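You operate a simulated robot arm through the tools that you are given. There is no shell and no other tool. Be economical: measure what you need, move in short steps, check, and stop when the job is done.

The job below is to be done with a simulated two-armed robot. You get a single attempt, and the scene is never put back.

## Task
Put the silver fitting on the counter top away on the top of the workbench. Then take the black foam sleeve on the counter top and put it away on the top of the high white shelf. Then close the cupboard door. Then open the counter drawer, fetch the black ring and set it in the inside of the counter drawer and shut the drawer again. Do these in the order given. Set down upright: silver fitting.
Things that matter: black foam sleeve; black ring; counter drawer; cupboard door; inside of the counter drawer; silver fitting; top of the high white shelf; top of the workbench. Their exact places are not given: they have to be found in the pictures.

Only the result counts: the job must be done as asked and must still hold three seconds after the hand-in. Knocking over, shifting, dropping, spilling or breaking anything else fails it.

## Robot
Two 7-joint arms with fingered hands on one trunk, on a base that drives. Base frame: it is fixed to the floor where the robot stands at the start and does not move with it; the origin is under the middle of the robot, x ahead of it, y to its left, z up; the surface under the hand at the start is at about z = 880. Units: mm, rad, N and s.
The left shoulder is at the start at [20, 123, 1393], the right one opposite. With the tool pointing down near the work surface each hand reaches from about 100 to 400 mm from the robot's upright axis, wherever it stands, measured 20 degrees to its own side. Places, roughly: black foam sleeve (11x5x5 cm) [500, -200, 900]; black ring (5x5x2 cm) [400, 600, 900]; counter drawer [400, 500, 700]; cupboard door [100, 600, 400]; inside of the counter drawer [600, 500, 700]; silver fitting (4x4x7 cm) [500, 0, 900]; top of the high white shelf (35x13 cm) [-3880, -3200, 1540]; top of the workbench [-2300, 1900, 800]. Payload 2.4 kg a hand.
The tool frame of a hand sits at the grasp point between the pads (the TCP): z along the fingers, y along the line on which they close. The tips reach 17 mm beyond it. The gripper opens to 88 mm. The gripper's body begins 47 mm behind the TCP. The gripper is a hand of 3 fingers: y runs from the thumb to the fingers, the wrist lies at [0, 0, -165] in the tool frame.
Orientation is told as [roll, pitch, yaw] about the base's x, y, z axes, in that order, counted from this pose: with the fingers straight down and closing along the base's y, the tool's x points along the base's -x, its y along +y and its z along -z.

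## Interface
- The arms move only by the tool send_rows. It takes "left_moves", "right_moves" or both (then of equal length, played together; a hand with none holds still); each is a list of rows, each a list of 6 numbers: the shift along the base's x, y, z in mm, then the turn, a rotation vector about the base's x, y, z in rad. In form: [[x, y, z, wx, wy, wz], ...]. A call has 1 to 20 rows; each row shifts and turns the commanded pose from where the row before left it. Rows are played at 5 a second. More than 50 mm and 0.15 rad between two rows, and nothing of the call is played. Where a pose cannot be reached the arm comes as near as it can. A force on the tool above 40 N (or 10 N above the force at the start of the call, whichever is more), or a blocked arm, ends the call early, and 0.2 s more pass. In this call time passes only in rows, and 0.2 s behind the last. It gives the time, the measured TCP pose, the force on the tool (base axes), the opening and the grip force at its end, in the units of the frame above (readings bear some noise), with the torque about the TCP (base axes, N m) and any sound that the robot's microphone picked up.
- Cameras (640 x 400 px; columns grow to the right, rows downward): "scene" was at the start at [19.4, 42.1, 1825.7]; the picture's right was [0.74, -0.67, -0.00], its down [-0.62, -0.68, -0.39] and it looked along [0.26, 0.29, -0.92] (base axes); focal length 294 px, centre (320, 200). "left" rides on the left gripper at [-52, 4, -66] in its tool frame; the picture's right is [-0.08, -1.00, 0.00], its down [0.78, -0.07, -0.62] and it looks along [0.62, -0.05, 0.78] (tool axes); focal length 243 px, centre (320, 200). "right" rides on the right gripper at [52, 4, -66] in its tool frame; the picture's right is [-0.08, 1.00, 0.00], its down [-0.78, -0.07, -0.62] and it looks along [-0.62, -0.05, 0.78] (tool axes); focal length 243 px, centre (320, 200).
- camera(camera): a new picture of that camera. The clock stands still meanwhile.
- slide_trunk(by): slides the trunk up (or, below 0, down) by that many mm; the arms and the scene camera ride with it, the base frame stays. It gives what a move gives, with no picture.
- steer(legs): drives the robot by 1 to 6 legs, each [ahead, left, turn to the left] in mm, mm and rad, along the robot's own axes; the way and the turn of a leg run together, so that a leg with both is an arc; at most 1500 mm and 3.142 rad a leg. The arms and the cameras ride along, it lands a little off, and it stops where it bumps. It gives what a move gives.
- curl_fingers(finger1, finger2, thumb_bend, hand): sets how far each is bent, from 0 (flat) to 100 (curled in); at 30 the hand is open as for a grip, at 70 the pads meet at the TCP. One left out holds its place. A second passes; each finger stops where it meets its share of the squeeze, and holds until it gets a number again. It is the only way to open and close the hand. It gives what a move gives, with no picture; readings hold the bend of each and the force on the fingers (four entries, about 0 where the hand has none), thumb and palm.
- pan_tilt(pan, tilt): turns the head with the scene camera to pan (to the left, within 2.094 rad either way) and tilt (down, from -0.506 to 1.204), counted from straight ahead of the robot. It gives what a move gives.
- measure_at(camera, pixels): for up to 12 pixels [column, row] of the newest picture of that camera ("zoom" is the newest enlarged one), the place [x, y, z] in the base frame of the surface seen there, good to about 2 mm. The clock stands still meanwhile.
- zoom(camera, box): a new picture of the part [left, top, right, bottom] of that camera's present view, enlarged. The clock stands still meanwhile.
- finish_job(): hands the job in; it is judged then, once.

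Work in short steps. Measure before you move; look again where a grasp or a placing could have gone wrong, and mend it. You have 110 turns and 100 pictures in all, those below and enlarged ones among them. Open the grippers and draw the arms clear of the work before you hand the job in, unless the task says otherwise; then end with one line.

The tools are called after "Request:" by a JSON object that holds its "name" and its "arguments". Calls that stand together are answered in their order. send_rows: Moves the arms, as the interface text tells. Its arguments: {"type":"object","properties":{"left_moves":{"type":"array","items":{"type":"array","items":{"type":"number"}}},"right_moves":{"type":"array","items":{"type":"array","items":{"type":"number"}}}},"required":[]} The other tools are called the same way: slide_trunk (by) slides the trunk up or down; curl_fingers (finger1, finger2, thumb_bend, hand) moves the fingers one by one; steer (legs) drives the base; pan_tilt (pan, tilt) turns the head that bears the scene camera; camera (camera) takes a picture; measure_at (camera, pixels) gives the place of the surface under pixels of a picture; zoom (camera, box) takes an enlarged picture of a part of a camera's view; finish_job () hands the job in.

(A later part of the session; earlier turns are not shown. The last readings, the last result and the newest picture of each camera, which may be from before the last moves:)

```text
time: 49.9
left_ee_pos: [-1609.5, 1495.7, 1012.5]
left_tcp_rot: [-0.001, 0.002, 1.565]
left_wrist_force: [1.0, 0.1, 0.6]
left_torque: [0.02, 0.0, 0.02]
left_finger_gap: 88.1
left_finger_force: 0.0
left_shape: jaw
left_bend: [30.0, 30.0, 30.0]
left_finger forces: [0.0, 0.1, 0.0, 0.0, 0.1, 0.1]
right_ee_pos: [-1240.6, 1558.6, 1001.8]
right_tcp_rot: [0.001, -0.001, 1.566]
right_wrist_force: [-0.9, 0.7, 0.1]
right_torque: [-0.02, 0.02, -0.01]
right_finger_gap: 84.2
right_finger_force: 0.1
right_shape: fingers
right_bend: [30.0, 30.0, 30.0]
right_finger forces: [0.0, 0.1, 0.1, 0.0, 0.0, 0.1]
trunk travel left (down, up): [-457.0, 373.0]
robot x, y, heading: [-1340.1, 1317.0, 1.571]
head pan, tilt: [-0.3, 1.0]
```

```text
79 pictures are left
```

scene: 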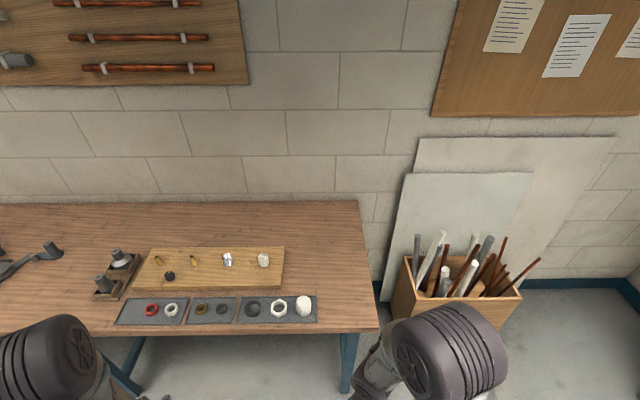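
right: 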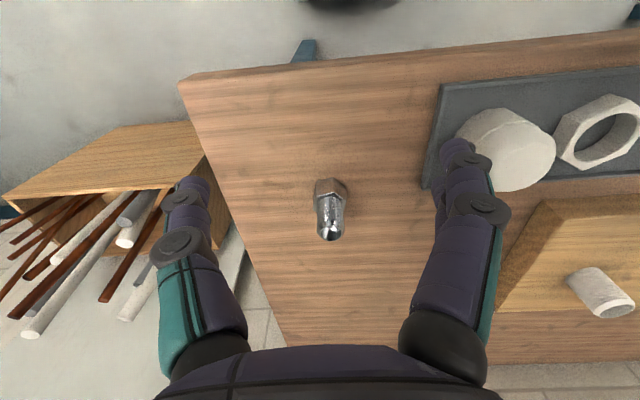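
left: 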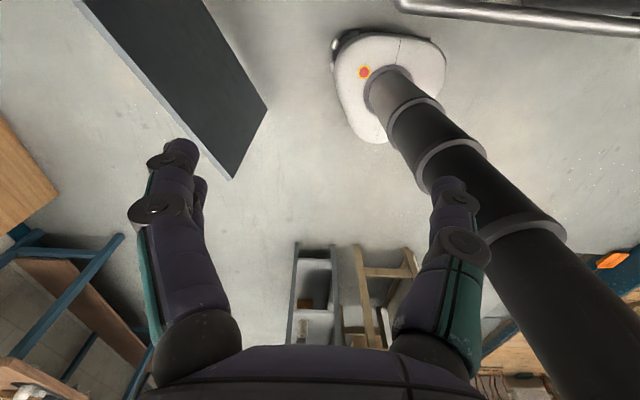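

The fitting stands upright and alone at (330,210). I raise the trunk and drive back to the counter for the sleeve.

Request:
{"name": "slide_trunk", "arguments": {"by": 150}}

Request:
{"name": "steer", "arguments": {"legs": [[-340, 0, 0], [0, -840, 0], [-880, 0, 0], [0, 0, -1.57], [350, -200, 0]]}}

Request:
{"name": "send_rows", "arguments": {"right_moves": [[0, 0, 0, 0, 0, 0.15], [0, 0, 0, 0, 0, 0.15], [0, 0, 0, 0, 0, 0.15], [0, 0, 0, 0, 0, 0.15], [0, 0, 0, 0, 0, 0.15], [0, 0, 0, 0, 0, 0.15], [0, 0, 0, 0, 0, 0.15], [0, 0, 0, 0, 0, 0.15], [0, 0, 0, 0, 0, 0.15], [0, 0, 0, 0, 0, 0.15], [0, 0, 0, 0, 0, 0.07]]}}

Request:
{"name": "pan_tilt", "arguments": {"pan": -0.2, "tilt": 0.9}}

Request:
{"name": "camera", "arguments": {"camera": "scene"}}

```text
time: 51.6
left_ee_pos: [-1609.8, 1495.4, 1163.1]
left_tcp_rot: [-0.001, 0.003, 1.565]
left_wrist_force: [-0.1, -0.3, 0.0]
left_torque: [0.03, 0.0, 0.0]
left_finger_gap: 87.8
left_finger_force: 0.2
left_shape: jaw
left_bend: [30.0, 30.0, 30.0]
left_finger forces: [0.0, 0.0, 0.0, 0.1, 0.0, 0.0]
right_ee_pos: [-1240.9, 1559.6, 1151.7]
right_tcp_rot: [0.002, 0.0, 1.567]
right_wrist_force: [-1.2, -0.2, 0.2]
right_torque: [-0.01, -0.02, -0.02]
right_finger_gap: 84.2
right_finger_force: 0.0
right_shape: fingers
right_bend: [30.0, 30.0, 30.0]
right_finger forces: [0.0, 0.0, 0.1, 0.0, 0.1, 0.1]
trunk travel left (down, up): [-607.0, 223.0]
robot x, y, heading: [-1335.1, 1312.8, 1.565]
head pan, tilt: [-0.3, 1.0]
```

```text
time: 68.1
left_ee_pos: [12.7, 157.7, 1162.2]
left_tcp_rot: [-0.002, 0.003, 0.007]
left_wrist_force: [-0.5, 0.0, -0.4]
left_torque: [0.0, 0.02, 0.02]
left_finger_gap: 88.0
left_finger_force: 0.0
left_shape: jaw
left_bend: [30.0, 30.0, 30.0]
left_finger forces: [0.0, 0.0, 0.0, 0.1, 0.1, 0.0]
right_ee_pos: [79.7, -210.7, 1151.2]
right_tcp_rot: [0.0, 0.0, 0.006]
right_wrist_force: [-0.3, -0.2, 0.0]
right_torque: [-0.04, 0.01, 0.03]
right_finger_gap: 84.0
right_finger_force: 0.0
right_shape: fingers
right_bend: [30.0, 30.0, 30.0]
right_finger forces: [0.1, 0.1, 0.0, 0.0, 0.0, 0.1]
trunk travel left (down, up): [-607.0, 223.0]
robot x, y, heading: [-164.6, -118.6, 0.007]
head pan, tilt: [-0.3, 1.0]
```

```text
time: 70.5
left_ee_pos: [11.6, 156.8, 1162.8]
left_tcp_rot: [0.0, 0.001, 0.009]
left_wrist_force: [0.1, -0.3, 0.2]
left_torque: [-0.03, 0.03, 0.03]
left_finger_gap: 88.1
left_finger_force: 0.0
left_shape: jaw
left_bend: [30.0, 30.0, 30.0]
left_finger forces: [0.1, 0.0, 0.1, 0.0, 0.0, 0.0]
right_ee_pos: [80.4, -212.1, 1152.0]
right_tcp_rot: [0.0, 0.0, 1.58]
right_wrist_force: [1.0, -0.6, -0.2]
right_torque: [0.02, 0.0, -0.01]
right_finger_gap: 84.6
right_finger_force: 0.1
right_shape: fingers
right_bend: [30.0, 30.0, 30.0]
right_finger forces: [0.0, 0.0, 0.0, 0.1, 0.0, 0.1]
trunk travel left (down, up): [-607.0, 223.0]
robot x, y, heading: [-164.9, -118.3, 0.003]
head pan, tilt: [-0.3, 1.0]
```

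```text
time: 71.2
left_ee_pos: [12.0, 156.5, 1163.4]
left_tcp_rot: [-0.002, 0.003, 0.009]
left_wrist_force: [0.0, 0.4, 0.0]
left_torque: [-0.02, 0.01, -0.03]
left_finger_gap: 88.1
left_finger_force: 0.0
left_shape: jaw
left_bend: [30.0, 30.0, 30.0]
left_finger forces: [0.0, 0.1, 0.0, 0.1, 0.0, 0.0]
right_ee_pos: [80.3, -211.4, 1152.4]
right_tcp_rot: [-0.001, 0.0, 1.576]
right_wrist_force: [0.7, 0.6, -0.1]
right_torque: [0.01, 0.0, 0.0]
right_finger_gap: 84.2
right_finger_force: 0.0
right_shape: fingers
right_bend: [30.0, 30.0, 30.0]
right_finger forces: [0.1, 0.1, 0.0, 0.0, 0.1, 0.1]
trunk travel left (down, up): [-607.0, 223.0]
robot x, y, heading: [-164.3, -120.2, 0.01]
head pan, tilt: [-0.201, 0.901]
```

```text
78 pictures are left
```

scene: 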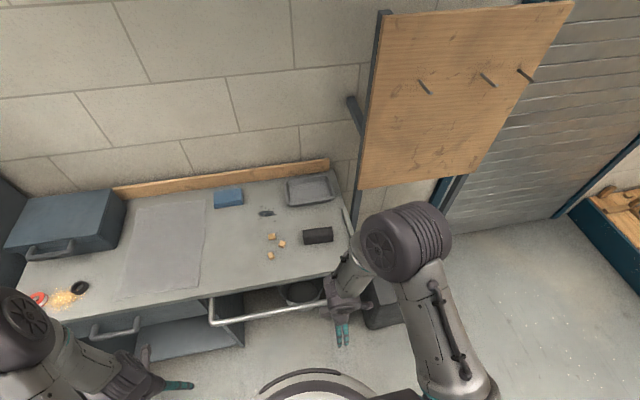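

Sleeve at (317,235); a pegboard overhangs at the right (400,100). I zoom in and measure both.

Request:
{"name": "zoom", "arguments": {"camera": "scene", "box": [240, 180, 400, 280]}}

Request:
{"name": "measure_at", "arguments": {"camera": "zoom", "pixels": [[310, 235], [240, 225], [375, 220], [250, 255], [370, 250], [305, 200], [305, 260], [170, 250]]}}

Request:
{"name": "measure_at", "arguments": {"camera": "scene", "pixels": [[365, 180], [450, 165], [560, 20], [425, 90], [490, 80], [525, 75], [380, 310], [440, 215]]}}

```text
4.00 times, centred on (320, 230) of scene
```

zoom: 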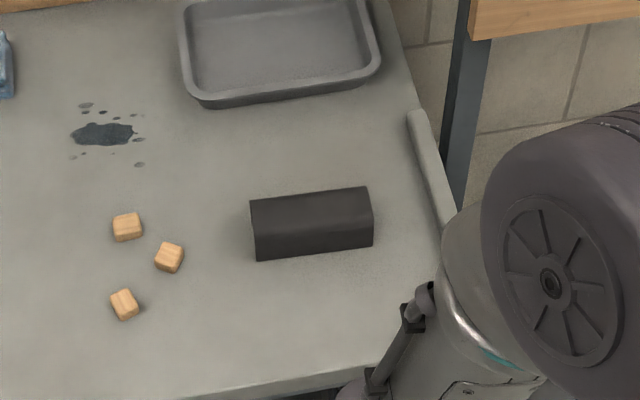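

```text
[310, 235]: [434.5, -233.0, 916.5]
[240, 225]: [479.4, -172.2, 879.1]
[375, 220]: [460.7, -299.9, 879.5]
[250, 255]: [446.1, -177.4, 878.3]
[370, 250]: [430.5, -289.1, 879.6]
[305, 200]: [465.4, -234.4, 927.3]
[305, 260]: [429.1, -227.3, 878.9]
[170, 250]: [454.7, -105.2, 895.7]
```

```text
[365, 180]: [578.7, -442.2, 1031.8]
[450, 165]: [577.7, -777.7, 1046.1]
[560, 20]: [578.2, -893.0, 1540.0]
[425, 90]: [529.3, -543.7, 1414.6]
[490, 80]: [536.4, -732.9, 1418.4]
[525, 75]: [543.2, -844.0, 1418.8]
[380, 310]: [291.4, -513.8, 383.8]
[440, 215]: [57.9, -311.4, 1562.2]
```

The sleeve spans roughly x 430–478, y −290..−180, top z≈928. I drive in, lower the trunk and hover the hand over it.

Request:
{"name": "steer", "arguments": {"legs": [[265, 0, 0]]}}

Request:
{"name": "slide_trunk", "arguments": {"by": -150}}

Request:
{"name": "send_rows", "arguments": {"right_moves": [[36, -8, 0, 0, 0, 0], [36, -8, 0, 0, 0, 0], [36, -8, 0, 0, 0, 0]]}}

Request:
{"name": "camera", "arguments": {"camera": "right"}}

```text
time: 73.1
left_ee_pos: [278.0, 157.4, 1161.8]
left_tcp_rot: [-0.002, 0.002, 0.001]
left_wrist_force: [-0.1, -0.6, 0.4]
left_torque: [-0.02, -0.02, 0.03]
left_finger_gap: 87.9
left_finger_force: 0.0
left_shape: jaw
left_bend: [30.0, 30.0, 30.0]
left_finger forces: [0.0, 0.0, 0.0, 0.0, 0.0, 0.0]
right_ee_pos: [345.4, -211.7, 1151.8]
right_tcp_rot: [0.003, 0.001, 1.571]
right_wrist_force: [1.0, -0.1, -1.1]
right_torque: [0.0, 0.01, 0.01]
right_finger_gap: 84.1
right_finger_force: 0.0
right_shape: fingers
right_bend: [30.0, 30.0, 30.0]
right_finger forces: [0.0, 0.0, 0.0, 0.0, 0.1, 0.0]
trunk travel left (down, up): [-607.0, 223.0]
robot x, y, heading: [101.4, -111.6, 0.0]
head pan, tilt: [-0.201, 0.901]
```

```text
time: 74.8
left_ee_pos: [278.1, 157.6, 1013.3]
left_tcp_rot: [-0.002, 0.001, 0.002]
left_wrist_force: [-0.3, -0.3, 0.6]
left_torque: [0.0, -0.02, 0.01]
left_finger_gap: 87.9
left_finger_force: 0.1
left_shape: jaw
left_bend: [30.0, 30.0, 30.0]
left_finger forces: [0.0, 0.1, 0.1, 0.1, 0.0, 0.1]
right_ee_pos: [344.5, -212.1, 1000.6]
right_tcp_rot: [-0.001, 0.001, 1.571]
right_wrist_force: [-0.4, 0.4, 0.3]
right_torque: [-0.04, -0.02, -0.01]
right_finger_gap: 84.1
right_finger_force: 0.0
right_shape: fingers
right_bend: [30.0, 30.0, 30.0]
right_finger forces: [0.0, 0.0, 0.0, 0.0, 0.1, 0.0]
trunk travel left (down, up): [-457.0, 373.0]
robot x, y, heading: [99.3, -116.0, 0.002]
head pan, tilt: [-0.201, 0.901]
```

```text
time: 75.6
left_ee_pos: [278.0, 157.4, 1012.2]
left_tcp_rot: [-0.002, 0.003, 0.0]
left_wrist_force: [0.2, -0.3, 0.3]
left_torque: [0.0, 0.0, -0.01]
left_finger_gap: 87.8
left_finger_force: 0.0
left_shape: jaw
left_bend: [30.0, 30.0, 30.0]
left_finger forces: [0.1, 0.0, 0.0, 0.1, 0.0, 0.0]
right_ee_pos: [452.3, -235.7, 1004.2]
right_tcp_rot: [0.001, -0.001, 1.569]
right_wrist_force: [0.7, 0.6, -0.2]
right_torque: [0.02, 0.02, 0.02]
right_finger_gap: 84.4
right_finger_force: 0.0
right_shape: fingers
right_bend: [30.0, 30.0, 30.0]
right_finger forces: [0.0, 0.0, 0.0, 0.0, 0.1, 0.1]
trunk travel left (down, up): [-457.0, 373.0]
robot x, y, heading: [99.6, -118.9, -0.001]
head pan, tilt: [-0.201, 0.901]
```

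```text
76 pictures are left
```

right: 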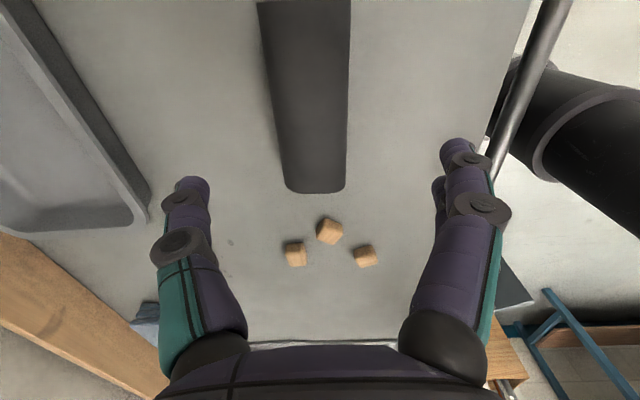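

The sleeve runs along the picture's vertical at cols 262–350. I measure its sides for centring and yaw.

Request:
{"name": "measure_at", "arguments": {"camera": "right", "pixels": [[268, 60], [345, 60], [280, 150], [345, 150], [300, 60], [310, 150], [310, 180], [300, 10], [288, 188], [344, 186]]}}

```text
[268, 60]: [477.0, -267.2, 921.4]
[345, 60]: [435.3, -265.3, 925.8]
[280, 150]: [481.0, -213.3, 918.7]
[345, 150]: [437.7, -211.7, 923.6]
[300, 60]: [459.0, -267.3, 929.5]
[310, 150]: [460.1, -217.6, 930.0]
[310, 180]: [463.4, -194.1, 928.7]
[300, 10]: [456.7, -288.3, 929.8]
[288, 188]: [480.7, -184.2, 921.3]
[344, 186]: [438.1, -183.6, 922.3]
```

The centre is at (458, −237), yaw about −0.07. I align and descend to TCP z≈907.

Request:
{"name": "send_rows", "arguments": {"right_moves": [[6, -1, 0, 0, 0, -0.07], [0, 0, -35, 0, 0, 0], [0, 0, -35, 0, 0, 0], [0, 0, -26, 0, 0, 0]]}}

Request:
{"name": "camera", "arguments": {"camera": "right"}}

```text
time: 76.6
left_ee_pos: [278.0, 157.8, 1012.4]
left_tcp_rot: [-0.002, 0.001, 0.003]
left_wrist_force: [0.5, 0.1, -0.6]
left_torque: [0.02, 0.02, -0.01]
left_finger_gap: 87.6
left_finger_force: 0.1
left_shape: jaw
left_bend: [30.0, 30.0, 30.0]
left_finger forces: [0.1, 0.1, 0.1, 0.0, 0.0, 0.0]
right_ee_pos: [460.8, -236.6, 905.8]
right_tcp_rot: [0.0, 0.0, 1.5]
right_wrist_force: [-0.4, -0.4, -0.7]
right_torque: [0.0, 0.0, -0.02]
right_finger_gap: 84.1
right_finger_force: 0.2
right_shape: fingers
right_bend: [30.0, 30.0, 30.0]
right_finger forces: [0.0, 0.0, 0.0, 0.0, 0.1, 0.0]
trunk travel left (down, up): [-457.0, 373.0]
robot x, y, heading: [97.8, -118.7, -0.0]
head pan, tilt: [-0.201, 0.901]
```

```text
75 pictures are left
```

right: 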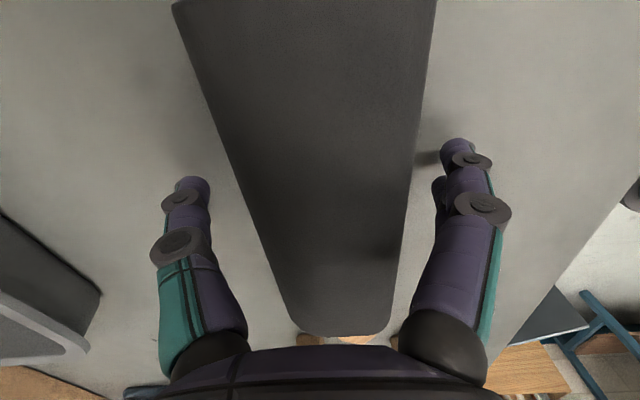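

Fingers straddle the sleeve; I close and lift.

Request:
{"name": "curl_fingers", "arguments": {"hand": "right", "finger1": 70, "finger2": 70, "thumb_bend": 70}}

Request:
{"name": "send_rows", "arguments": {"right_moves": [[0, 0, 30, 0, 0, 0], [0, 0, 35, 0, 0, 0], [0, 0, 40, 0, 0, 0]]}}

Request:
{"name": "camera", "arguments": {"camera": "right"}}

```text
time: 77.6
left_ee_pos: [277.7, 157.9, 1013.3]
left_tcp_rot: [-0.001, 0.001, 0.002]
left_wrist_force: [-1.1, -0.4, -1.1]
left_torque: [-0.03, -0.02, 0.01]
left_finger_gap: 88.0
left_finger_force: 0.0
left_shape: jaw
left_bend: [30.0, 30.0, 30.0]
left_finger forces: [0.0, 0.1, 0.0, 0.0, 0.0, 0.0]
right_ee_pos: [459.9, -236.6, 904.4]
right_tcp_rot: [0.0, -0.001, 1.501]
right_wrist_force: [-0.4, -0.2, 0.6]
right_torque: [0.02, 0.01, -0.03]
right_finger_gap: 39.7
right_finger_force: 12.3
right_shape: fingers
right_bend: [54.0, 54.0, 55.0]
right_finger forces: [6.2, 6.3, 0.1, 0.0, 12.7, 0.0]
trunk travel left (down, up): [-457.0, 373.0]
robot x, y, heading: [100.6, -118.1, 0.002]
head pan, tilt: [-0.201, 0.901]
```

```text
time: 78.4
left_ee_pos: [277.9, 157.7, 1012.2]
left_tcp_rot: [-0.001, 0.001, 0.002]
left_wrist_force: [-0.3, -0.7, 0.2]
left_torque: [-0.01, 0.0, -0.01]
left_finger_gap: 88.1
left_finger_force: 0.0
left_shape: jaw
left_bend: [30.0, 30.0, 30.0]
left_finger forces: [0.1, 0.0, 0.1, 0.0, 0.0, 0.0]
right_ee_pos: [457.8, -236.1, 1012.6]
right_tcp_rot: [0.002, 0.0, 1.502]
right_wrist_force: [0.0, -0.2, -0.2]
right_torque: [-0.03, 0.01, 0.03]
right_finger_gap: 39.9
right_finger_force: 13.0
right_shape: fingers
right_bend: [54.0, 54.0, 55.0]
right_finger forces: [6.2, 6.3, 0.0, 0.1, 12.5, 0.0]
trunk travel left (down, up): [-457.0, 373.0]
robot x, y, heading: [98.6, -114.8, 0.006]
head pan, tilt: [-0.201, 0.901]
```

```text
74 pictures are left
```

right: 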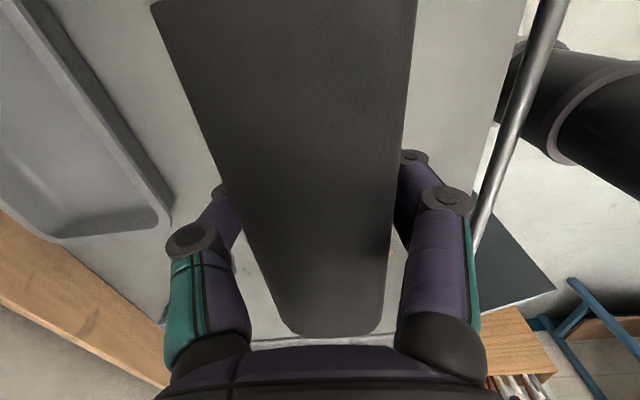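

The sleeve is held. I retract, raise the trunk, back off and look to the rear for the high shelf and a route.

Request:
{"name": "slide_trunk", "arguments": {"by": 150}}

Request:
{"name": "send_rows", "arguments": {"right_moves": [[-45, 5, 0, 0, 0, 0], [-45, 5, 0, 0, 0, 0], [-45, 0, 0, 0, 0, 0]]}}

Request:
{"name": "steer", "arguments": {"legs": [[-500, 0, 0], [0, 0, -1.571]]}}

Request:
{"name": "pan_tilt", "arguments": {"pan": -1.2, "tilt": 0.4}}

Request:
{"name": "camera", "arguments": {"camera": "scene"}}

Request:
{"name": "measure_at", "arguments": {"camera": "scene", "pixels": [[100, 200], [200, 200], [320, 200], [420, 200], [500, 200], [600, 200], [100, 300], [200, 300], [320, 300], [420, 300], [500, 300], [600, 300]]}}

```text
time: 80.2
left_ee_pos: [278.6, 158.0, 1162.2]
left_tcp_rot: [-0.003, 0.003, 0.001]
left_wrist_force: [-0.1, 0.0, 0.7]
left_torque: [0.0, -0.04, -0.01]
left_finger_gap: 87.8
left_finger_force: 0.1
left_shape: jaw
left_bend: [30.0, 30.0, 30.0]
left_finger forces: [0.0, 0.0, 0.0, 0.1, 0.0, 0.1]
right_ee_pos: [458.8, -236.5, 1161.2]
right_tcp_rot: [0.002, 0.0, 1.5]
right_wrist_force: [-0.3, -0.7, -0.7]
right_torque: [0.01, -0.01, -0.02]
right_finger_gap: 39.8
right_finger_force: 12.3
right_shape: fingers
right_bend: [54.0, 54.0, 55.0]
right_finger forces: [6.2, 6.3, 0.1, 0.1, 12.4, 0.0]
trunk travel left (down, up): [-607.0, 223.0]
robot x, y, heading: [98.9, -113.2, 0.003]
head pan, tilt: [-0.201, 0.901]
```

```text
time: 81.0
left_ee_pos: [277.2, 159.1, 1162.1]
left_tcp_rot: [-0.003, 0.002, 0.001]
left_wrist_force: [0.2, -0.2, -0.4]
left_torque: [0.03, 0.03, -0.02]
left_finger_gap: 88.0
left_finger_force: 0.0
left_shape: jaw
left_bend: [30.0, 30.0, 30.0]
left_finger forces: [0.0, 0.1, 0.0, 0.0, 0.1, 0.0]
right_ee_pos: [323.1, -224.4, 1160.0]
right_tcp_rot: [0.0, 0.003, 1.501]
right_wrist_force: [-0.5, 0.1, -0.3]
right_torque: [-0.01, -0.01, 0.02]
right_finger_gap: 39.7
right_finger_force: 12.4
right_shape: fingers
right_bend: [55.0, 54.0, 55.0]
right_finger forces: [6.2, 6.3, 0.0, 0.0, 12.5, 0.0]
trunk travel left (down, up): [-607.0, 223.0]
robot x, y, heading: [95.8, -115.4, 0.0]
head pan, tilt: [-0.201, 0.901]
```

```text
time: 87.8
left_ee_pos: [-141.3, -305.3, 1162.4]
left_tcp_rot: [-0.003, 0.001, -1.614]
left_wrist_force: [-0.2, -0.3, 0.6]
left_torque: [-0.01, 0.01, -0.03]
left_finger_gap: 87.7
left_finger_force: 0.1
left_shape: jaw
left_bend: [30.0, 30.0, 30.0]
left_finger forces: [0.0, 0.1, 0.0, 0.0, 0.0, 0.0]
right_ee_pos: [-523.4, -335.0, 1159.8]
right_tcp_rot: [-0.001, -0.001, -0.116]
right_wrist_force: [0.3, 0.2, -1.0]
right_torque: [0.01, 0.02, 0.03]
right_finger_gap: 39.6
right_finger_force: 12.6
right_shape: fingers
right_bend: [55.0, 54.0, 55.0]
right_finger forces: [6.0, 6.2, 0.0, 0.0, 12.3, 0.1]
trunk travel left (down, up): [-607.0, 223.0]
robot x, y, heading: [-409.3, -112.8, -1.612]
head pan, tilt: [-0.201, 0.901]
```

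```text
time: 89.1
left_ee_pos: [-141.0, -304.4, 1163.0]
left_tcp_rot: [0.0, 0.003, -1.613]
left_wrist_force: [0.7, -0.1, 0.1]
left_torque: [-0.02, 0.04, 0.02]
left_finger_gap: 87.8
left_finger_force: 0.0
left_shape: jaw
left_bend: [30.0, 30.0, 30.0]
left_finger forces: [0.0, 0.0, 0.0, 0.1, 0.1, 0.0]
right_ee_pos: [-524.5, -334.6, 1159.2]
right_tcp_rot: [0.0, 0.001, -0.114]
right_wrist_force: [-0.6, 0.4, 0.0]
right_torque: [0.03, 0.02, -0.01]
right_finger_gap: 39.5
right_finger_force: 12.7
right_shape: fingers
right_bend: [55.0, 54.0, 55.0]
right_finger forces: [6.1, 6.2, 0.0, 0.0, 12.2, 0.0]
trunk travel left (down, up): [-607.0, 223.0]
robot x, y, heading: [-410.7, -113.7, -1.617]
head pan, tilt: [-1.201, 0.4]
```

```text
73 pictures are left
```

scene: 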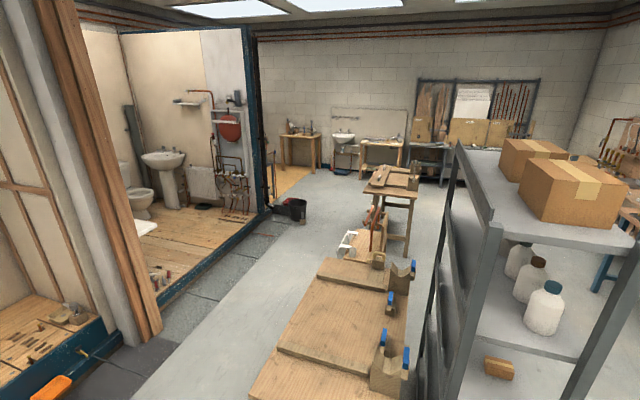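

```text
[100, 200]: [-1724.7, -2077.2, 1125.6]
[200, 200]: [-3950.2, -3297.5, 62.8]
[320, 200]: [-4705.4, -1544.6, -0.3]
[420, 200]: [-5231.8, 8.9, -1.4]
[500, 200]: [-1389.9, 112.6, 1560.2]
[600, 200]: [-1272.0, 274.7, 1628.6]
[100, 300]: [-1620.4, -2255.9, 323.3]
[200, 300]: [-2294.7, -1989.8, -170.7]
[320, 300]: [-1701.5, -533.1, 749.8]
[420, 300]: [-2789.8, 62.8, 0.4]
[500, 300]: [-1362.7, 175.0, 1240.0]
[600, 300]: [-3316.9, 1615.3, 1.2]
```

The high white shelf seems to be the wall shelf in the wet room at (190,100). I zoom and measure there and the platform edge.

Request:
{"name": "zoom", "arguments": {"camera": "scene", "box": [120, 60, 330, 260]}}

Request:
{"name": "measure_at", "arguments": {"camera": "scene", "pixels": [[180, 103], [190, 101], [199, 100], [196, 106], [225, 112], [215, 107], [240, 107], [262, 215], [215, 225], [165, 275], [290, 205], [130, 345]]}}

```text
2.00 times, centred on (225, 160) of scene
```

zoom: 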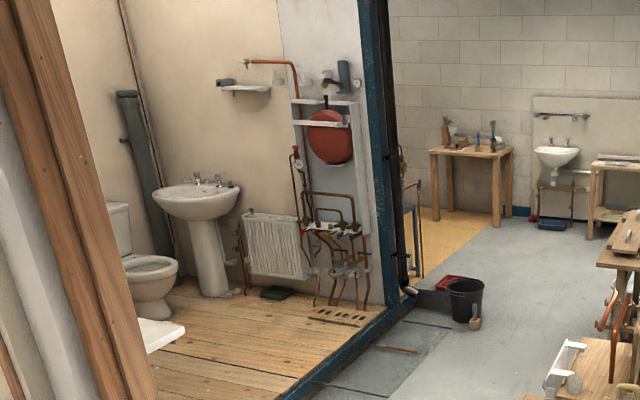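

```text
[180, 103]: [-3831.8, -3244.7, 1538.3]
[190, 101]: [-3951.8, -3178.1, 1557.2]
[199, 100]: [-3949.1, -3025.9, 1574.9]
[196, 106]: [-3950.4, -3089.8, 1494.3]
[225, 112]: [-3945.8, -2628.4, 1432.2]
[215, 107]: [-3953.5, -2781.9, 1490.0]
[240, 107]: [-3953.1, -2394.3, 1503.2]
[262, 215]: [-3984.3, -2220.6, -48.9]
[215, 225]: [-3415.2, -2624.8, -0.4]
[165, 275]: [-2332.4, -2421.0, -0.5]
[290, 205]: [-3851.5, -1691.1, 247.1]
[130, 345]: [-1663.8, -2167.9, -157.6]
```

The shelf is on the wall x≈−3950 at y≈−3240..−3030, z≈1540. I measure aisle edges and the sill to plan the drive.

Request:
{"name": "measure_at", "arguments": {"camera": "scene", "pixels": [[253, 390], [320, 262], [365, 190], [345, 255], [260, 300], [230, 340], [180, 370], [205, 250], [160, 300], [245, 235], [120, 330], [60, 380]]}}

Request:
{"name": "measure_at", "arguments": {"camera": "zoom", "pixels": [[370, 330], [300, 390], [345, 345], [395, 325], [380, 360], [420, 380], [330, 370], [200, 330], [460, 290], [150, 340], [245, 88], [270, 90]]}}

```text
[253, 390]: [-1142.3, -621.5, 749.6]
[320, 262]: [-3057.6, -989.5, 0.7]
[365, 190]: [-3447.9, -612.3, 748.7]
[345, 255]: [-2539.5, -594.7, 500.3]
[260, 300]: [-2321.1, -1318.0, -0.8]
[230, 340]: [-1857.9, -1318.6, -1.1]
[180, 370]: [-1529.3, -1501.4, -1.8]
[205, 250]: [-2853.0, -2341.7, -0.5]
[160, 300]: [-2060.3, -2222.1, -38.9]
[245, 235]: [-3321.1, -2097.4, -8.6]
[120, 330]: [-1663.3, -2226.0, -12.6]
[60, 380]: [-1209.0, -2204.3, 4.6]
```

```text
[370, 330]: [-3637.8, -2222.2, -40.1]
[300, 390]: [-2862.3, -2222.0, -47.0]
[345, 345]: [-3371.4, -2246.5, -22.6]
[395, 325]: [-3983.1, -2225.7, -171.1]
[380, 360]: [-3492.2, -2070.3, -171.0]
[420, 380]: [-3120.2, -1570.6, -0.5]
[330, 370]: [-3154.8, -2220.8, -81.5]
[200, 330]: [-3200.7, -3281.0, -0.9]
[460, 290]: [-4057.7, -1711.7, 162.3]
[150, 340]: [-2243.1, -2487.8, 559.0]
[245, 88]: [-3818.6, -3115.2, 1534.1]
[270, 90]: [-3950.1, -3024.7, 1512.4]
```

A sunken slate strip lies at y≈−2220..−2000; the aisle at y≈−1350 is clear. I drive along it sideways to face the wet-room opening and look.

Request:
{"name": "steer", "arguments": {"legs": [[1230, 0, 0.046], [0, -1250, 0], [0, -1250, 0]]}}

Request:
{"name": "pan_tilt", "arguments": {"pan": -0.4, "tilt": 0.4}}

Request:
{"name": "camera", "arguments": {"camera": "scene"}}

Request:
{"name": "measure_at", "arguments": {"camera": "scene", "pixels": [[320, 320], [320, 370], [320, 395], [200, 350], [450, 350], [320, 270], [200, 250], [100, 250], [420, 270], [260, 220], [380, 220], [500, 250]]}}

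```text
time: 107.0
left_ee_pos: [-2664.4, -1473.3, 1162.1]
left_tcp_rot: [-0.002, 0.003, -1.577]
left_wrist_force: [-0.4, -0.2, -0.5]
left_torque: [-0.02, 0.01, 0.0]
left_finger_gap: 87.7
left_finger_force: 0.0
left_shape: jaw
left_bend: [30.0, 30.0, 30.0]
left_finger forces: [0.0, 0.1, 0.0, 0.1, 0.0, 0.0]
right_ee_pos: [-3047.3, -1517.5, 1160.0]
right_tcp_rot: [0.001, 0.0, -0.078]
right_wrist_force: [-0.2, -0.1, 0.2]
right_torque: [0.04, -0.02, 0.03]
right_finger_gap: 39.7
right_finger_force: 12.4
right_shape: fingers
right_bend: [55.0, 54.0, 55.0]
right_finger forces: [6.1, 6.1, 0.0, 0.0, 12.3, 0.0]
trunk travel left (down, up): [-607.0, 223.0]
robot x, y, heading: [-2940.1, -1293.6, -1.577]
head pan, tilt: [-1.201, 0.4]
```

```text
time: 108.2
left_ee_pos: [-2664.4, -1473.3, 1162.6]
left_tcp_rot: [-0.001, 0.003, -1.577]
left_wrist_force: [-0.3, -0.1, -0.1]
left_torque: [-0.01, 0.01, -0.01]
left_finger_gap: 88.1
left_finger_force: 0.0
left_shape: jaw
left_bend: [30.0, 30.0, 30.0]
left_finger forces: [0.0, 0.0, 0.1, 0.0, 0.0, 0.0]
right_ee_pos: [-3046.0, -1517.2, 1159.5]
right_tcp_rot: [0.0, 0.0, -0.079]
right_wrist_force: [-0.2, -0.7, -0.4]
right_torque: [0.01, 0.02, 0.0]
right_finger_gap: 39.7
right_finger_force: 12.4
right_shape: fingers
right_bend: [55.0, 54.0, 55.0]
right_finger forces: [6.1, 6.1, 0.0, 0.0, 12.2, 0.0]
trunk travel left (down, up): [-607.0, 223.0]
robot x, y, heading: [-2936.4, -1294.6, -1.578]
head pan, tilt: [-0.4, 0.4]
```

```text
71 pictures are left
```

scene: 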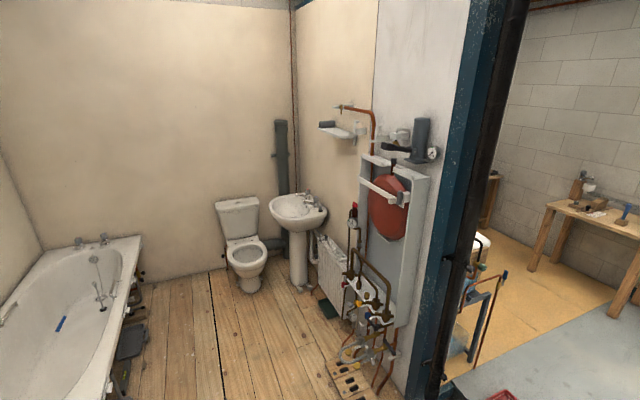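

```text
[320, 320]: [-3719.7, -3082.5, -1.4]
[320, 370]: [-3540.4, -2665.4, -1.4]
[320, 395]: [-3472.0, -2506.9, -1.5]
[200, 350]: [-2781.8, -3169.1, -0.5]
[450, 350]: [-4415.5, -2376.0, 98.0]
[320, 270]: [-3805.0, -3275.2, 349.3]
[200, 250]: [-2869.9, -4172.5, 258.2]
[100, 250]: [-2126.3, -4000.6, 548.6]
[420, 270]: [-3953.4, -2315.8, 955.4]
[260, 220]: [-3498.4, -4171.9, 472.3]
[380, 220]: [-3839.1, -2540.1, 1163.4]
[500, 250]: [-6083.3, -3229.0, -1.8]
```

The white shelf shows at (340,130) beside the sink and pipes. I zoom in and measure the shelf, sink front, radiator and pipework.

Request:
{"name": "zoom", "arguments": {"camera": "scene", "box": [260, 90, 452, 210]}}

Request:
{"name": "measure_at", "arguments": {"camera": "zoom", "pixels": [[205, 125], [300, 158], [260, 140], [230, 125], [320, 150], [245, 150], [225, 110], [330, 130], [250, 52], [350, 60], [380, 110], [340, 80]]}}

Request:
{"name": "measure_at", "arguments": {"camera": "scene", "pixels": [[298, 212], [275, 205], [325, 215], [335, 270], [345, 290], [355, 380], [385, 370], [355, 210], [430, 150], [245, 265], [395, 300], [350, 340]]}}

```text
3.33 times, centred on (356, 150) of scene
```

zoom: 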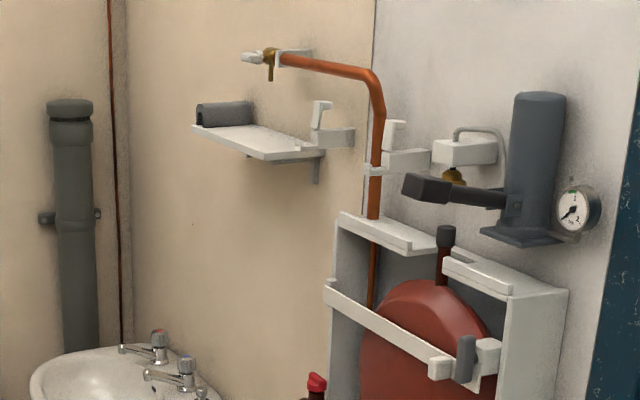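

```text
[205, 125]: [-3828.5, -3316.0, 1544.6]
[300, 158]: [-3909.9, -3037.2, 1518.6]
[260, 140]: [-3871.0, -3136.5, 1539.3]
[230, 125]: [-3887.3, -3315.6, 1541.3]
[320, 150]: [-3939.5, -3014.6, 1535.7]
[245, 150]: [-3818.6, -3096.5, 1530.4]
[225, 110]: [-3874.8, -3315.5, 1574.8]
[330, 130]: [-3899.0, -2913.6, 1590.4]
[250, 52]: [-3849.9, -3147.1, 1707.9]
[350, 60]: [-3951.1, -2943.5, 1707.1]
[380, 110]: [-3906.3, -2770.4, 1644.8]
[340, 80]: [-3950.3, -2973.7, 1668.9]
```

```text
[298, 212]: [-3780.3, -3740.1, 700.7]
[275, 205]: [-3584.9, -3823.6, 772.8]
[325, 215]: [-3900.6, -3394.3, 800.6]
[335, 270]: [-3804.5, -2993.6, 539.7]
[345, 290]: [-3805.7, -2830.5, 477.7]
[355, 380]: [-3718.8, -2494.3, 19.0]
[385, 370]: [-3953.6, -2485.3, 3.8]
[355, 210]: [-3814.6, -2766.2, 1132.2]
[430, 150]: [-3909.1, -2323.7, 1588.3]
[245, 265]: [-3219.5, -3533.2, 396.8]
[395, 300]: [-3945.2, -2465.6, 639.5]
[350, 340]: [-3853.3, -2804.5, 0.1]
```

A same-looking sleeve already lies at the shelf's left end (y≈−3316), a copper valve hangs above at z≈1700. I drive straight in toward the room first and check I can cross the strip.

Request:
{"name": "steer", "arguments": {"legs": [[1450, 0, 0]]}}

Request:
{"name": "pan_tilt", "arguments": {"pan": -1.1, "tilt": 0.2}}

Request:
{"name": "camera", "arguments": {"camera": "scene"}}

```text
time: 115.5
left_ee_pos: [-2659.7, -2947.1, 1161.9]
left_tcp_rot: [-0.001, 0.001, -1.563]
left_wrist_force: [0.8, -0.2, -0.3]
left_torque: [0.01, -0.01, -0.01]
left_finger_gap: 87.7
left_finger_force: 0.0
left_shape: jaw
left_bend: [30.0, 30.0, 30.0]
left_finger forces: [0.0, 0.0, 0.0, 0.0, 0.1, 0.0]
right_ee_pos: [-3041.5, -2997.6, 1159.6]
right_tcp_rot: [-0.001, 0.001, -0.063]
right_wrist_force: [-0.5, 0.6, -0.1]
right_torque: [0.01, 0.0, 0.03]
right_finger_gap: 39.3
right_finger_force: 12.3
right_shape: fingers
right_bend: [55.0, 55.0, 55.0]
right_finger forces: [6.1, 6.2, 0.0, 0.1, 12.3, 0.1]
trunk travel left (down, up): [-607.0, 223.0]
robot x, y, heading: [-2935.8, -2774.7, -1.562]
head pan, tilt: [-0.4, 0.4]
```

```text
time: 116.5
left_ee_pos: [-2660.8, -2947.5, 1161.4]
left_tcp_rot: [-0.002, 0.002, -1.563]
left_wrist_force: [-0.7, -1.7, 0.1]
left_torque: [-0.01, -0.01, 0.0]
left_finger_gap: 88.1
left_finger_force: 0.0
left_shape: jaw
left_bend: [30.0, 30.0, 30.0]
left_finger forces: [0.1, 0.1, 0.0, 0.0, 0.0, 0.1]
right_ee_pos: [-3041.3, -2998.3, 1159.5]
right_tcp_rot: [0.001, 0.0, -0.062]
right_wrist_force: [-0.4, -0.3, -0.4]
right_torque: [-0.04, -0.02, 0.01]
right_finger_gap: 39.7
right_finger_force: 12.2
right_shape: fingers
right_bend: [55.0, 55.0, 55.0]
right_finger forces: [6.1, 6.3, 0.0, 0.0, 12.2, 0.0]
trunk travel left (down, up): [-607.0, 223.0]
robot x, y, heading: [-2934.1, -2772.3, -1.567]
head pan, tilt: [-1.1, 0.201]
```

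```text
69 pictures are left
```

scene: 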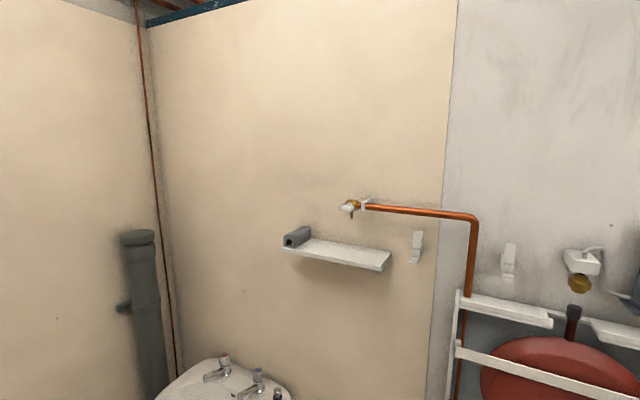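

The strip was crossed. I zoom on the shelf (335,245) and measure its free part and the valve.

Request:
{"name": "zoom", "arguments": {"camera": "scene", "box": [260, 180, 420, 280]}}

Request:
{"name": "measure_at", "arguments": {"camera": "zoom", "pixels": [[120, 240], [115, 275], [200, 225], [205, 190], [470, 355], [510, 290], [240, 250], [320, 270], [345, 110], [365, 145], [420, 95], [600, 125]]}}

Request:
{"name": "measure_at", "arguments": {"camera": "scene", "pixels": [[220, 370], [180, 390], [280, 390], [460, 340], [440, 395], [415, 245], [470, 230], [540, 310]]}}

```text
4.00 times, centred on (340, 230) of scene
```

zoom: 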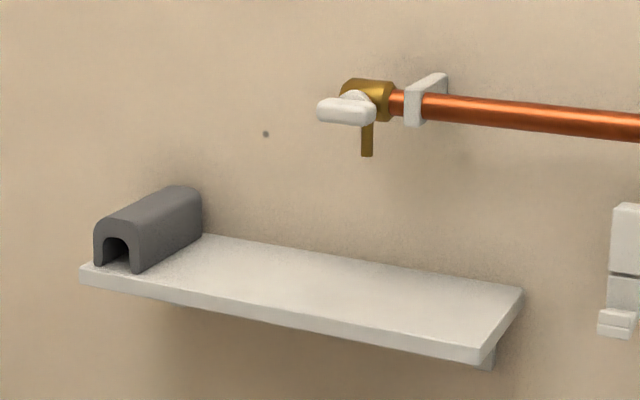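

```text
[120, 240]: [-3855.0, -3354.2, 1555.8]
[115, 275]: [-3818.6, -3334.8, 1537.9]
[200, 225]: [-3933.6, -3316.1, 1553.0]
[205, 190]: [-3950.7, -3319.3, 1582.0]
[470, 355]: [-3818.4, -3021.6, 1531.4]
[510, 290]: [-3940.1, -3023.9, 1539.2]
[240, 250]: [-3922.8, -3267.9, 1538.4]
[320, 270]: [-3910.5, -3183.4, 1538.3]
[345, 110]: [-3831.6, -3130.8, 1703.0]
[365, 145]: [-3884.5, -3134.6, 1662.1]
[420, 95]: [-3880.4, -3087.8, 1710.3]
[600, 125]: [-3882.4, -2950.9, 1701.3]
```

```text
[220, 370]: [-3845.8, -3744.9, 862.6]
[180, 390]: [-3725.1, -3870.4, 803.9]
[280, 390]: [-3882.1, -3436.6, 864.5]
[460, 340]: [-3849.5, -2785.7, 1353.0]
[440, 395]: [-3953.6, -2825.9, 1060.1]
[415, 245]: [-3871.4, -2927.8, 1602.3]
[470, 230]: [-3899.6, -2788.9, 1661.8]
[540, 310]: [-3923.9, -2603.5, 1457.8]
```

Shelf top z≈1538, x −3950..−3818, free y −3316..−3020, but the valve overhangs y>−3165. I check toilet and sink positions to choose a standing place.

Request:
{"name": "pan_tilt", "arguments": {"pan": -0.7, "tilt": 0.7}}

Request:
{"name": "camera", "arguments": {"camera": "scene"}}

Request:
{"name": "measure_at", "arguments": {"camera": "scene", "pixels": [[180, 150], [220, 180], [200, 160], [250, 130], [300, 100], [330, 130], [380, 180], [300, 160], [400, 250], [480, 200], [350, 110], [200, 220]]}}

```text
time: 117.5
left_ee_pos: [-2659.3, -2946.7, 1162.9]
left_tcp_rot: [-0.002, 0.002, -1.562]
left_wrist_force: [-1.3, 0.8, 0.5]
left_torque: [0.0, 0.0, 0.01]
left_finger_gap: 88.0
left_finger_force: 0.0
left_shape: jaw
left_bend: [30.0, 30.0, 30.0]
left_finger forces: [0.1, 0.0, 0.0, 0.0, 0.0, 0.0]
right_ee_pos: [-3041.6, -2997.4, 1160.6]
right_tcp_rot: [-0.002, 0.001, -0.063]
right_wrist_force: [0.1, 0.4, -0.5]
right_torque: [0.01, 0.02, -0.03]
right_finger_gap: 39.6
right_finger_force: 12.4
right_shape: fingers
right_bend: [55.0, 55.0, 55.0]
right_finger forces: [6.2, 6.2, 0.0, 0.0, 12.3, 0.1]
trunk travel left (down, up): [-607.0, 223.0]
robot x, y, heading: [-2933.6, -2771.3, -1.562]
head pan, tilt: [-0.7, 0.7]
```

```text
67 pictures are left
```

scene: 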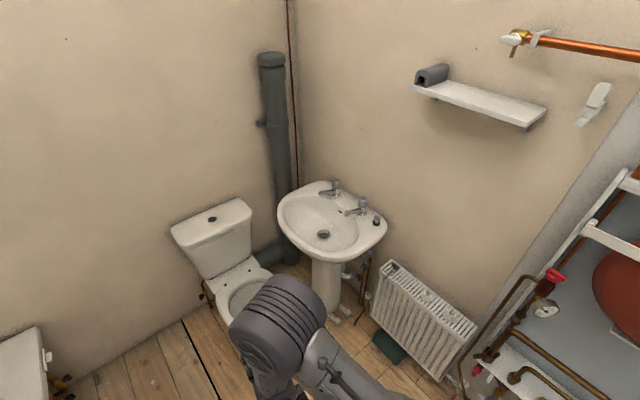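

```text
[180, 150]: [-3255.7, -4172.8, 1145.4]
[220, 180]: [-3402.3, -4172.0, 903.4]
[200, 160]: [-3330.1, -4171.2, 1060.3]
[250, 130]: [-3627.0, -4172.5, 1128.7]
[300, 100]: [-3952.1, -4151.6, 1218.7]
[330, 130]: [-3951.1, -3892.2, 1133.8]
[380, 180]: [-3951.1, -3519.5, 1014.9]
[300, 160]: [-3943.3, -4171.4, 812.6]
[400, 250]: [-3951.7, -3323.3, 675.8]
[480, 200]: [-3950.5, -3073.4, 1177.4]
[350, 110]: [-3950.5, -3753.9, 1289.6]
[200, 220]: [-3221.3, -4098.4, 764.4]
```

Request:
{"name": "measure_at", "arguments": {"camera": "scene", "pixels": [[238, 318], [222, 290], [265, 275], [282, 235], [310, 255], [385, 230], [378, 290], [440, 375], [325, 285], [390, 345], [520, 385], [455, 390]]}}

```text
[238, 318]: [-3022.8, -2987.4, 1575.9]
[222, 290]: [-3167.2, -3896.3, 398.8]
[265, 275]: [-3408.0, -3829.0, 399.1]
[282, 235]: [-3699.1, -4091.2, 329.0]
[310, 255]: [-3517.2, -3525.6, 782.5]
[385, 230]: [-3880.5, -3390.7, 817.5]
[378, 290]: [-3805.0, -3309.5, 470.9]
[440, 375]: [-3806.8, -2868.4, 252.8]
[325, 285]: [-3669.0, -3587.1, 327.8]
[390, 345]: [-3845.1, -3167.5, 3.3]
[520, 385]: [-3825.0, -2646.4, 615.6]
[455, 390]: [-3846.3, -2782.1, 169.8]
```

Toilet front is at y≈−3530, sink rim starts at y≈−3525. I turn to face the wall, stand off at about (−3180, −3260), raise the trunk and test the arm pose there first.

Request:
{"name": "steer", "arguments": {"legs": [[0, 0, -1.58], [250, 480, 0]]}}

Request:
{"name": "slide_trunk", "arguments": {"by": 223}}

Request:
{"name": "send_rows", "arguments": {"right_moves": [[0, 0, 45, 0, 0, 0], [0, 0, 45, 0, 0, 0], [0, 0, 45, 0, 0, 0], [0, 0, 45, 0, 0, 0], [0, 0, 45, 0, 0, 0], [-30, -15, 0, 0, 0, 0], [-30, -15, 0, 0, 0, 0], [-30, -15, 0, 0, 0, 0], [-30, -15, 0, 0, 0, 0], [-30, -10, 0, 0, 0, 0]]}}

Request:
{"name": "pan_tilt", "arguments": {"pan": -0.35, "tilt": 0.35}}

Request:
{"name": "camera", "arguments": {"camera": "scene"}}

```text
time: 124.5
left_ee_pos: [-3365.8, -3531.4, 1162.6]
left_tcp_rot: [-0.001, 0.002, 3.142]
left_wrist_force: [-0.6, 0.6, 0.2]
left_torque: [0.01, -0.03, -0.01]
left_finger_gap: 87.8
left_finger_force: 0.2
left_shape: jaw
left_bend: [30.0, 30.0, 30.0]
left_finger forces: [0.0, 0.0, 0.0, 0.0, 0.1, 0.0]
right_ee_pos: [-3411.1, -3149.8, 1158.6]
right_tcp_rot: [-0.002, 0.0, -1.643]
right_wrist_force: [0.8, 0.3, -0.4]
right_torque: [-0.01, 0.05, 0.01]
right_finger_gap: 39.3
right_finger_force: 12.6
right_shape: fingers
right_bend: [55.0, 55.0, 55.0]
right_finger forces: [6.0, 6.2, 0.0, 0.0, 12.2, 0.0]
trunk travel left (down, up): [-607.0, 223.0]
robot x, y, heading: [-3184.6, -3254.5, 3.141]
head pan, tilt: [-0.7, 0.7]
```

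```text
time: 126.8
left_ee_pos: [-3364.8, -3531.2, 1383.8]
left_tcp_rot: [-0.001, 0.001, 3.142]
left_wrist_force: [0.7, 1.1, -0.4]
left_torque: [0.01, -0.03, 0.02]
left_finger_gap: 87.9
left_finger_force: 0.0
left_shape: jaw
left_bend: [30.0, 30.0, 30.0]
left_finger forces: [0.0, 0.1, 0.0, 0.0, 0.0, 0.0]
right_ee_pos: [-3411.1, -3148.5, 1382.6]
right_tcp_rot: [0.0, -0.002, -1.644]
right_wrist_force: [0.5, 0.3, -0.2]
right_torque: [0.02, -0.03, -0.01]
right_finger_gap: 39.4
right_finger_force: 12.5
right_shape: fingers
right_bend: [55.0, 55.0, 55.0]
right_finger forces: [6.0, 6.3, 0.1, 0.0, 12.2, 0.0]
trunk travel left (down, up): [-830.0, 0.0]
robot x, y, heading: [-3187.4, -3257.6, 3.14]
head pan, tilt: [-0.7, 0.7]
```

```text
time: 129.0
left_ee_pos: [-3365.8, -3531.4, 1385.5]
left_tcp_rot: [-0.002, 0.003, 3.142]
left_wrist_force: [0.3, 0.4, 0.1]
left_torque: [-0.02, 0.01, 0.0]
left_finger_gap: 88.2
left_finger_force: 0.0
left_shape: jaw
left_bend: [30.0, 30.0, 30.0]
left_finger forces: [0.2, 0.1, 0.0, 0.0, 0.1, 0.0]
right_ee_pos: [-3559.9, -3220.8, 1607.1]
right_tcp_rot: [0.0, 0.001, -1.643]
right_wrist_force: [-0.5, 0.0, -0.4]
right_torque: [0.01, 0.0, -0.01]
right_finger_gap: 39.2
right_finger_force: 12.1
right_shape: fingers
right_bend: [55.0, 55.0, 55.0]
right_finger forces: [6.0, 6.0, 0.1, 0.0, 12.1, 0.0]
trunk travel left (down, up): [-830.0, 0.0]
robot x, y, heading: [-3188.2, -3257.4, 3.14]
head pan, tilt: [-0.7, 0.7]
```

```text
time: 129.9
left_ee_pos: [-3365.6, -3531.6, 1385.8]
left_tcp_rot: [-0.002, 0.001, 3.141]
left_wrist_force: [0.8, 0.3, 0.1]
left_torque: [0.01, 0.0, 0.0]
left_finger_gap: 87.8
left_finger_force: 0.1
left_shape: jaw
left_bend: [30.0, 30.0, 30.0]
left_finger forces: [0.1, 0.0, 0.0, 0.0, 0.1, 0.0]
right_ee_pos: [-3558.6, -3220.9, 1607.7]
right_tcp_rot: [0.001, 0.0, -1.645]
right_wrist_force: [0.5, 0.2, -0.1]
right_torque: [-0.03, -0.01, 0.0]
right_finger_gap: 39.1
right_finger_force: 12.0
right_shape: fingers
right_bend: [55.0, 55.0, 55.0]
right_finger forces: [6.0, 6.0, 0.1, 0.0, 12.0, 0.1]
trunk travel left (down, up): [-830.0, 0.0]
robot x, y, heading: [-3186.8, -3257.8, 3.14]
head pan, tilt: [-0.351, 0.351]
```

```text
66 pictures are left
```

scene: 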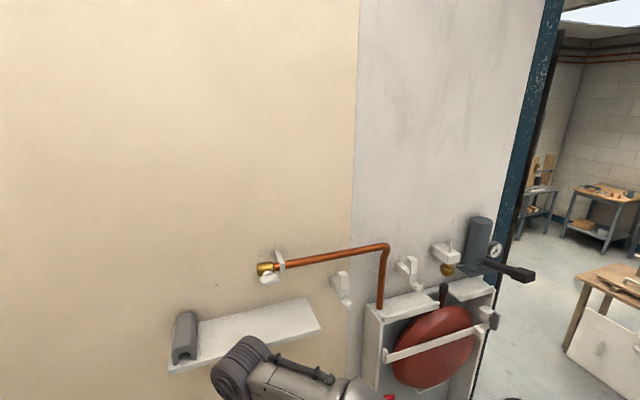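

I tilt down to see the wrist and forearm and measure their positions relative to the TCP.

Request:
{"name": "pan_tilt", "arguments": {"pan": -0.35, "tilt": 0.8}}

Request:
{"name": "camera", "arguments": {"camera": "scene"}}

Request:
{"name": "measure_at", "arguments": {"camera": "scene", "pixels": [[240, 220], [225, 240], [270, 215], [290, 230], [330, 245], [360, 250], [400, 255], [265, 240], [240, 205], [300, 250], [340, 235], [440, 270]]}}

```text
time: 130.8
left_ee_pos: [-3365.6, -3532.1, 1384.7]
left_tcp_rot: [-0.003, 0.002, 3.14]
left_wrist_force: [0.7, -0.2, -0.8]
left_torque: [0.0, 0.04, -0.01]
left_finger_gap: 87.9
left_finger_force: 0.0
left_shape: jaw
left_bend: [30.0, 30.0, 30.0]
left_finger forces: [0.1, 0.0, 0.0, 0.0, 0.0, 0.1]
right_ee_pos: [-3559.4, -3219.2, 1608.0]
right_tcp_rot: [0.0, 0.0, -1.645]
right_wrist_force: [0.0, -0.3, 0.5]
right_torque: [0.0, 0.01, -0.01]
right_finger_gap: 39.1
right_finger_force: 11.9
right_shape: fingers
right_bend: [55.0, 55.0, 55.0]
right_finger forces: [6.0, 5.9, 0.0, 0.0, 12.0, 0.1]
trunk travel left (down, up): [-830.0, 0.0]
robot x, y, heading: [-3187.4, -3252.0, 3.141]
head pan, tilt: [-0.351, 0.799]
```

```text
65 pictures are left
```

scene: 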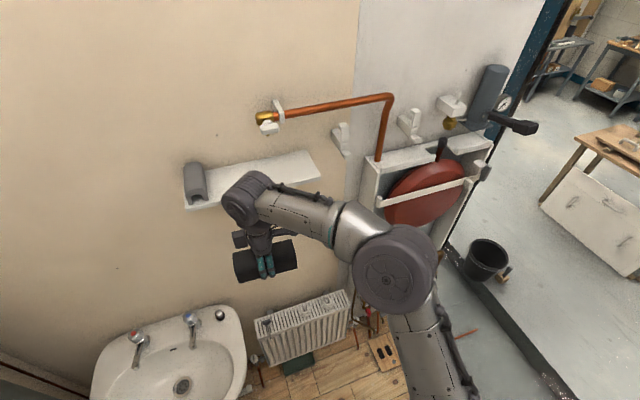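

```text
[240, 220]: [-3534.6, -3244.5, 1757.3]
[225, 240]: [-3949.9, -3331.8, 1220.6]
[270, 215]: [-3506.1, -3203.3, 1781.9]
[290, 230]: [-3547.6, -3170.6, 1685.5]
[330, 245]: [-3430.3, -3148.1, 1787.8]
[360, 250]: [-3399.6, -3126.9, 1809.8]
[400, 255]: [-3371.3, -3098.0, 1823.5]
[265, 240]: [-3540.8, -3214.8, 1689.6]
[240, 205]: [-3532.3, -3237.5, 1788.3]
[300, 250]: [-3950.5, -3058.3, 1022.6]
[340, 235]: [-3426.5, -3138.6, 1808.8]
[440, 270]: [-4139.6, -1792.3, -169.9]
```

The forearm runs back and right from the wrist, so it clears the valve if kept high. I raise 30 mm, fix the yaw, lean the wrist back slightly, then drive in 280 mm.

Request:
{"name": "send_rows", "arguments": {"right_moves": [[0, 0, 35, 0, 0, 0.074]]}}

Request:
{"name": "steer", "arguments": {"legs": [[200, 25, 0]]}}

Request:
{"name": "camera", "arguments": {"camera": "scene"}}

```text
time: 131.2
left_ee_pos: [-3363.6, -3531.4, 1385.6]
left_tcp_rot: [-0.004, 0.003, 3.141]
left_wrist_force: [0.0, 0.0, -0.5]
left_torque: [-0.03, -0.01, -0.01]
left_finger_gap: 87.8
left_finger_force: 0.2
left_shape: jaw
left_bend: [30.0, 30.0, 30.0]
left_finger forces: [0.0, 0.0, 0.1, 0.0, 0.0, 0.1]
right_ee_pos: [-3559.3, -3220.2, 1641.4]
right_tcp_rot: [0.002, 0.0, -1.569]
right_wrist_force: [0.1, 0.8, -1.4]
right_torque: [0.02, 0.0, -0.01]
right_finger_gap: 39.1
right_finger_force: 11.8
right_shape: fingers
right_bend: [55.0, 55.0, 55.0]
right_finger forces: [5.8, 6.0, 0.1, 0.1, 11.9, 0.1]
trunk travel left (down, up): [-830.0, 0.0]
robot x, y, heading: [-3187.3, -3255.8, 3.142]
head pan, tilt: [-0.351, 0.799]
```

```text
time: 132.8
left_ee_pos: [-3563.5, -3556.5, 1385.5]
left_tcp_rot: [-0.003, 0.001, -3.139]
left_wrist_force: [0.0, -0.6, 0.3]
left_torque: [0.03, -0.05, 0.04]
left_finger_gap: 88.0
left_finger_force: 0.1
left_shape: jaw
left_bend: [30.0, 30.0, 30.0]
left_finger forces: [0.0, 0.1, 0.1, 0.0, 0.0, 0.1]
right_ee_pos: [-3760.6, -3246.7, 1641.8]
right_tcp_rot: [-0.001, 0.001, -1.565]
right_wrist_force: [-0.4, -0.7, -0.9]
right_torque: [0.01, 0.03, -0.01]
right_finger_gap: 39.0
right_finger_force: 11.4
right_shape: fingers
right_bend: [55.0, 55.0, 55.0]
right_finger forces: [5.9, 6.0, 0.0, 0.0, 11.9, 0.0]
trunk travel left (down, up): [-830.0, 0.0]
robot x, y, heading: [-3388.5, -3282.0, -3.139]
head pan, tilt: [-0.351, 0.799]
```

```text
64 pictures are left
```

scene: 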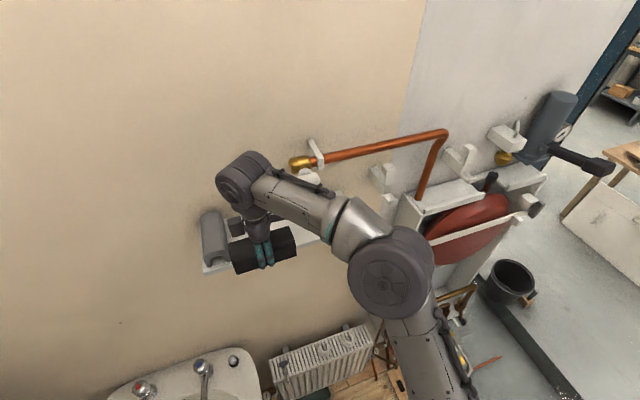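

I measure the forearm's wall-side contour and the valve handle for clearance.

Request:
{"name": "measure_at", "arguments": {"camera": "scene", "pixels": [[262, 165], [272, 174], [300, 182], [325, 192], [290, 195], [305, 174], [296, 165], [318, 172], [245, 158], [230, 190], [345, 205], [212, 215]]}}

```text
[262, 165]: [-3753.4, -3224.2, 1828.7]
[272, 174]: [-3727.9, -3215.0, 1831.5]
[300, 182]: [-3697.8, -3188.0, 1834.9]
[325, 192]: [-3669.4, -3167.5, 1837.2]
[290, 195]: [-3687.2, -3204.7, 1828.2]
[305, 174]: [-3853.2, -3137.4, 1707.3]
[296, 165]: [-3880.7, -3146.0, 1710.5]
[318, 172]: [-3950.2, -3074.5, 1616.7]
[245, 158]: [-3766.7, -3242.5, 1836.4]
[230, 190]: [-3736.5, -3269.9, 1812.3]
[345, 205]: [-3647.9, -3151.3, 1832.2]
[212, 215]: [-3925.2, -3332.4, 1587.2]
```

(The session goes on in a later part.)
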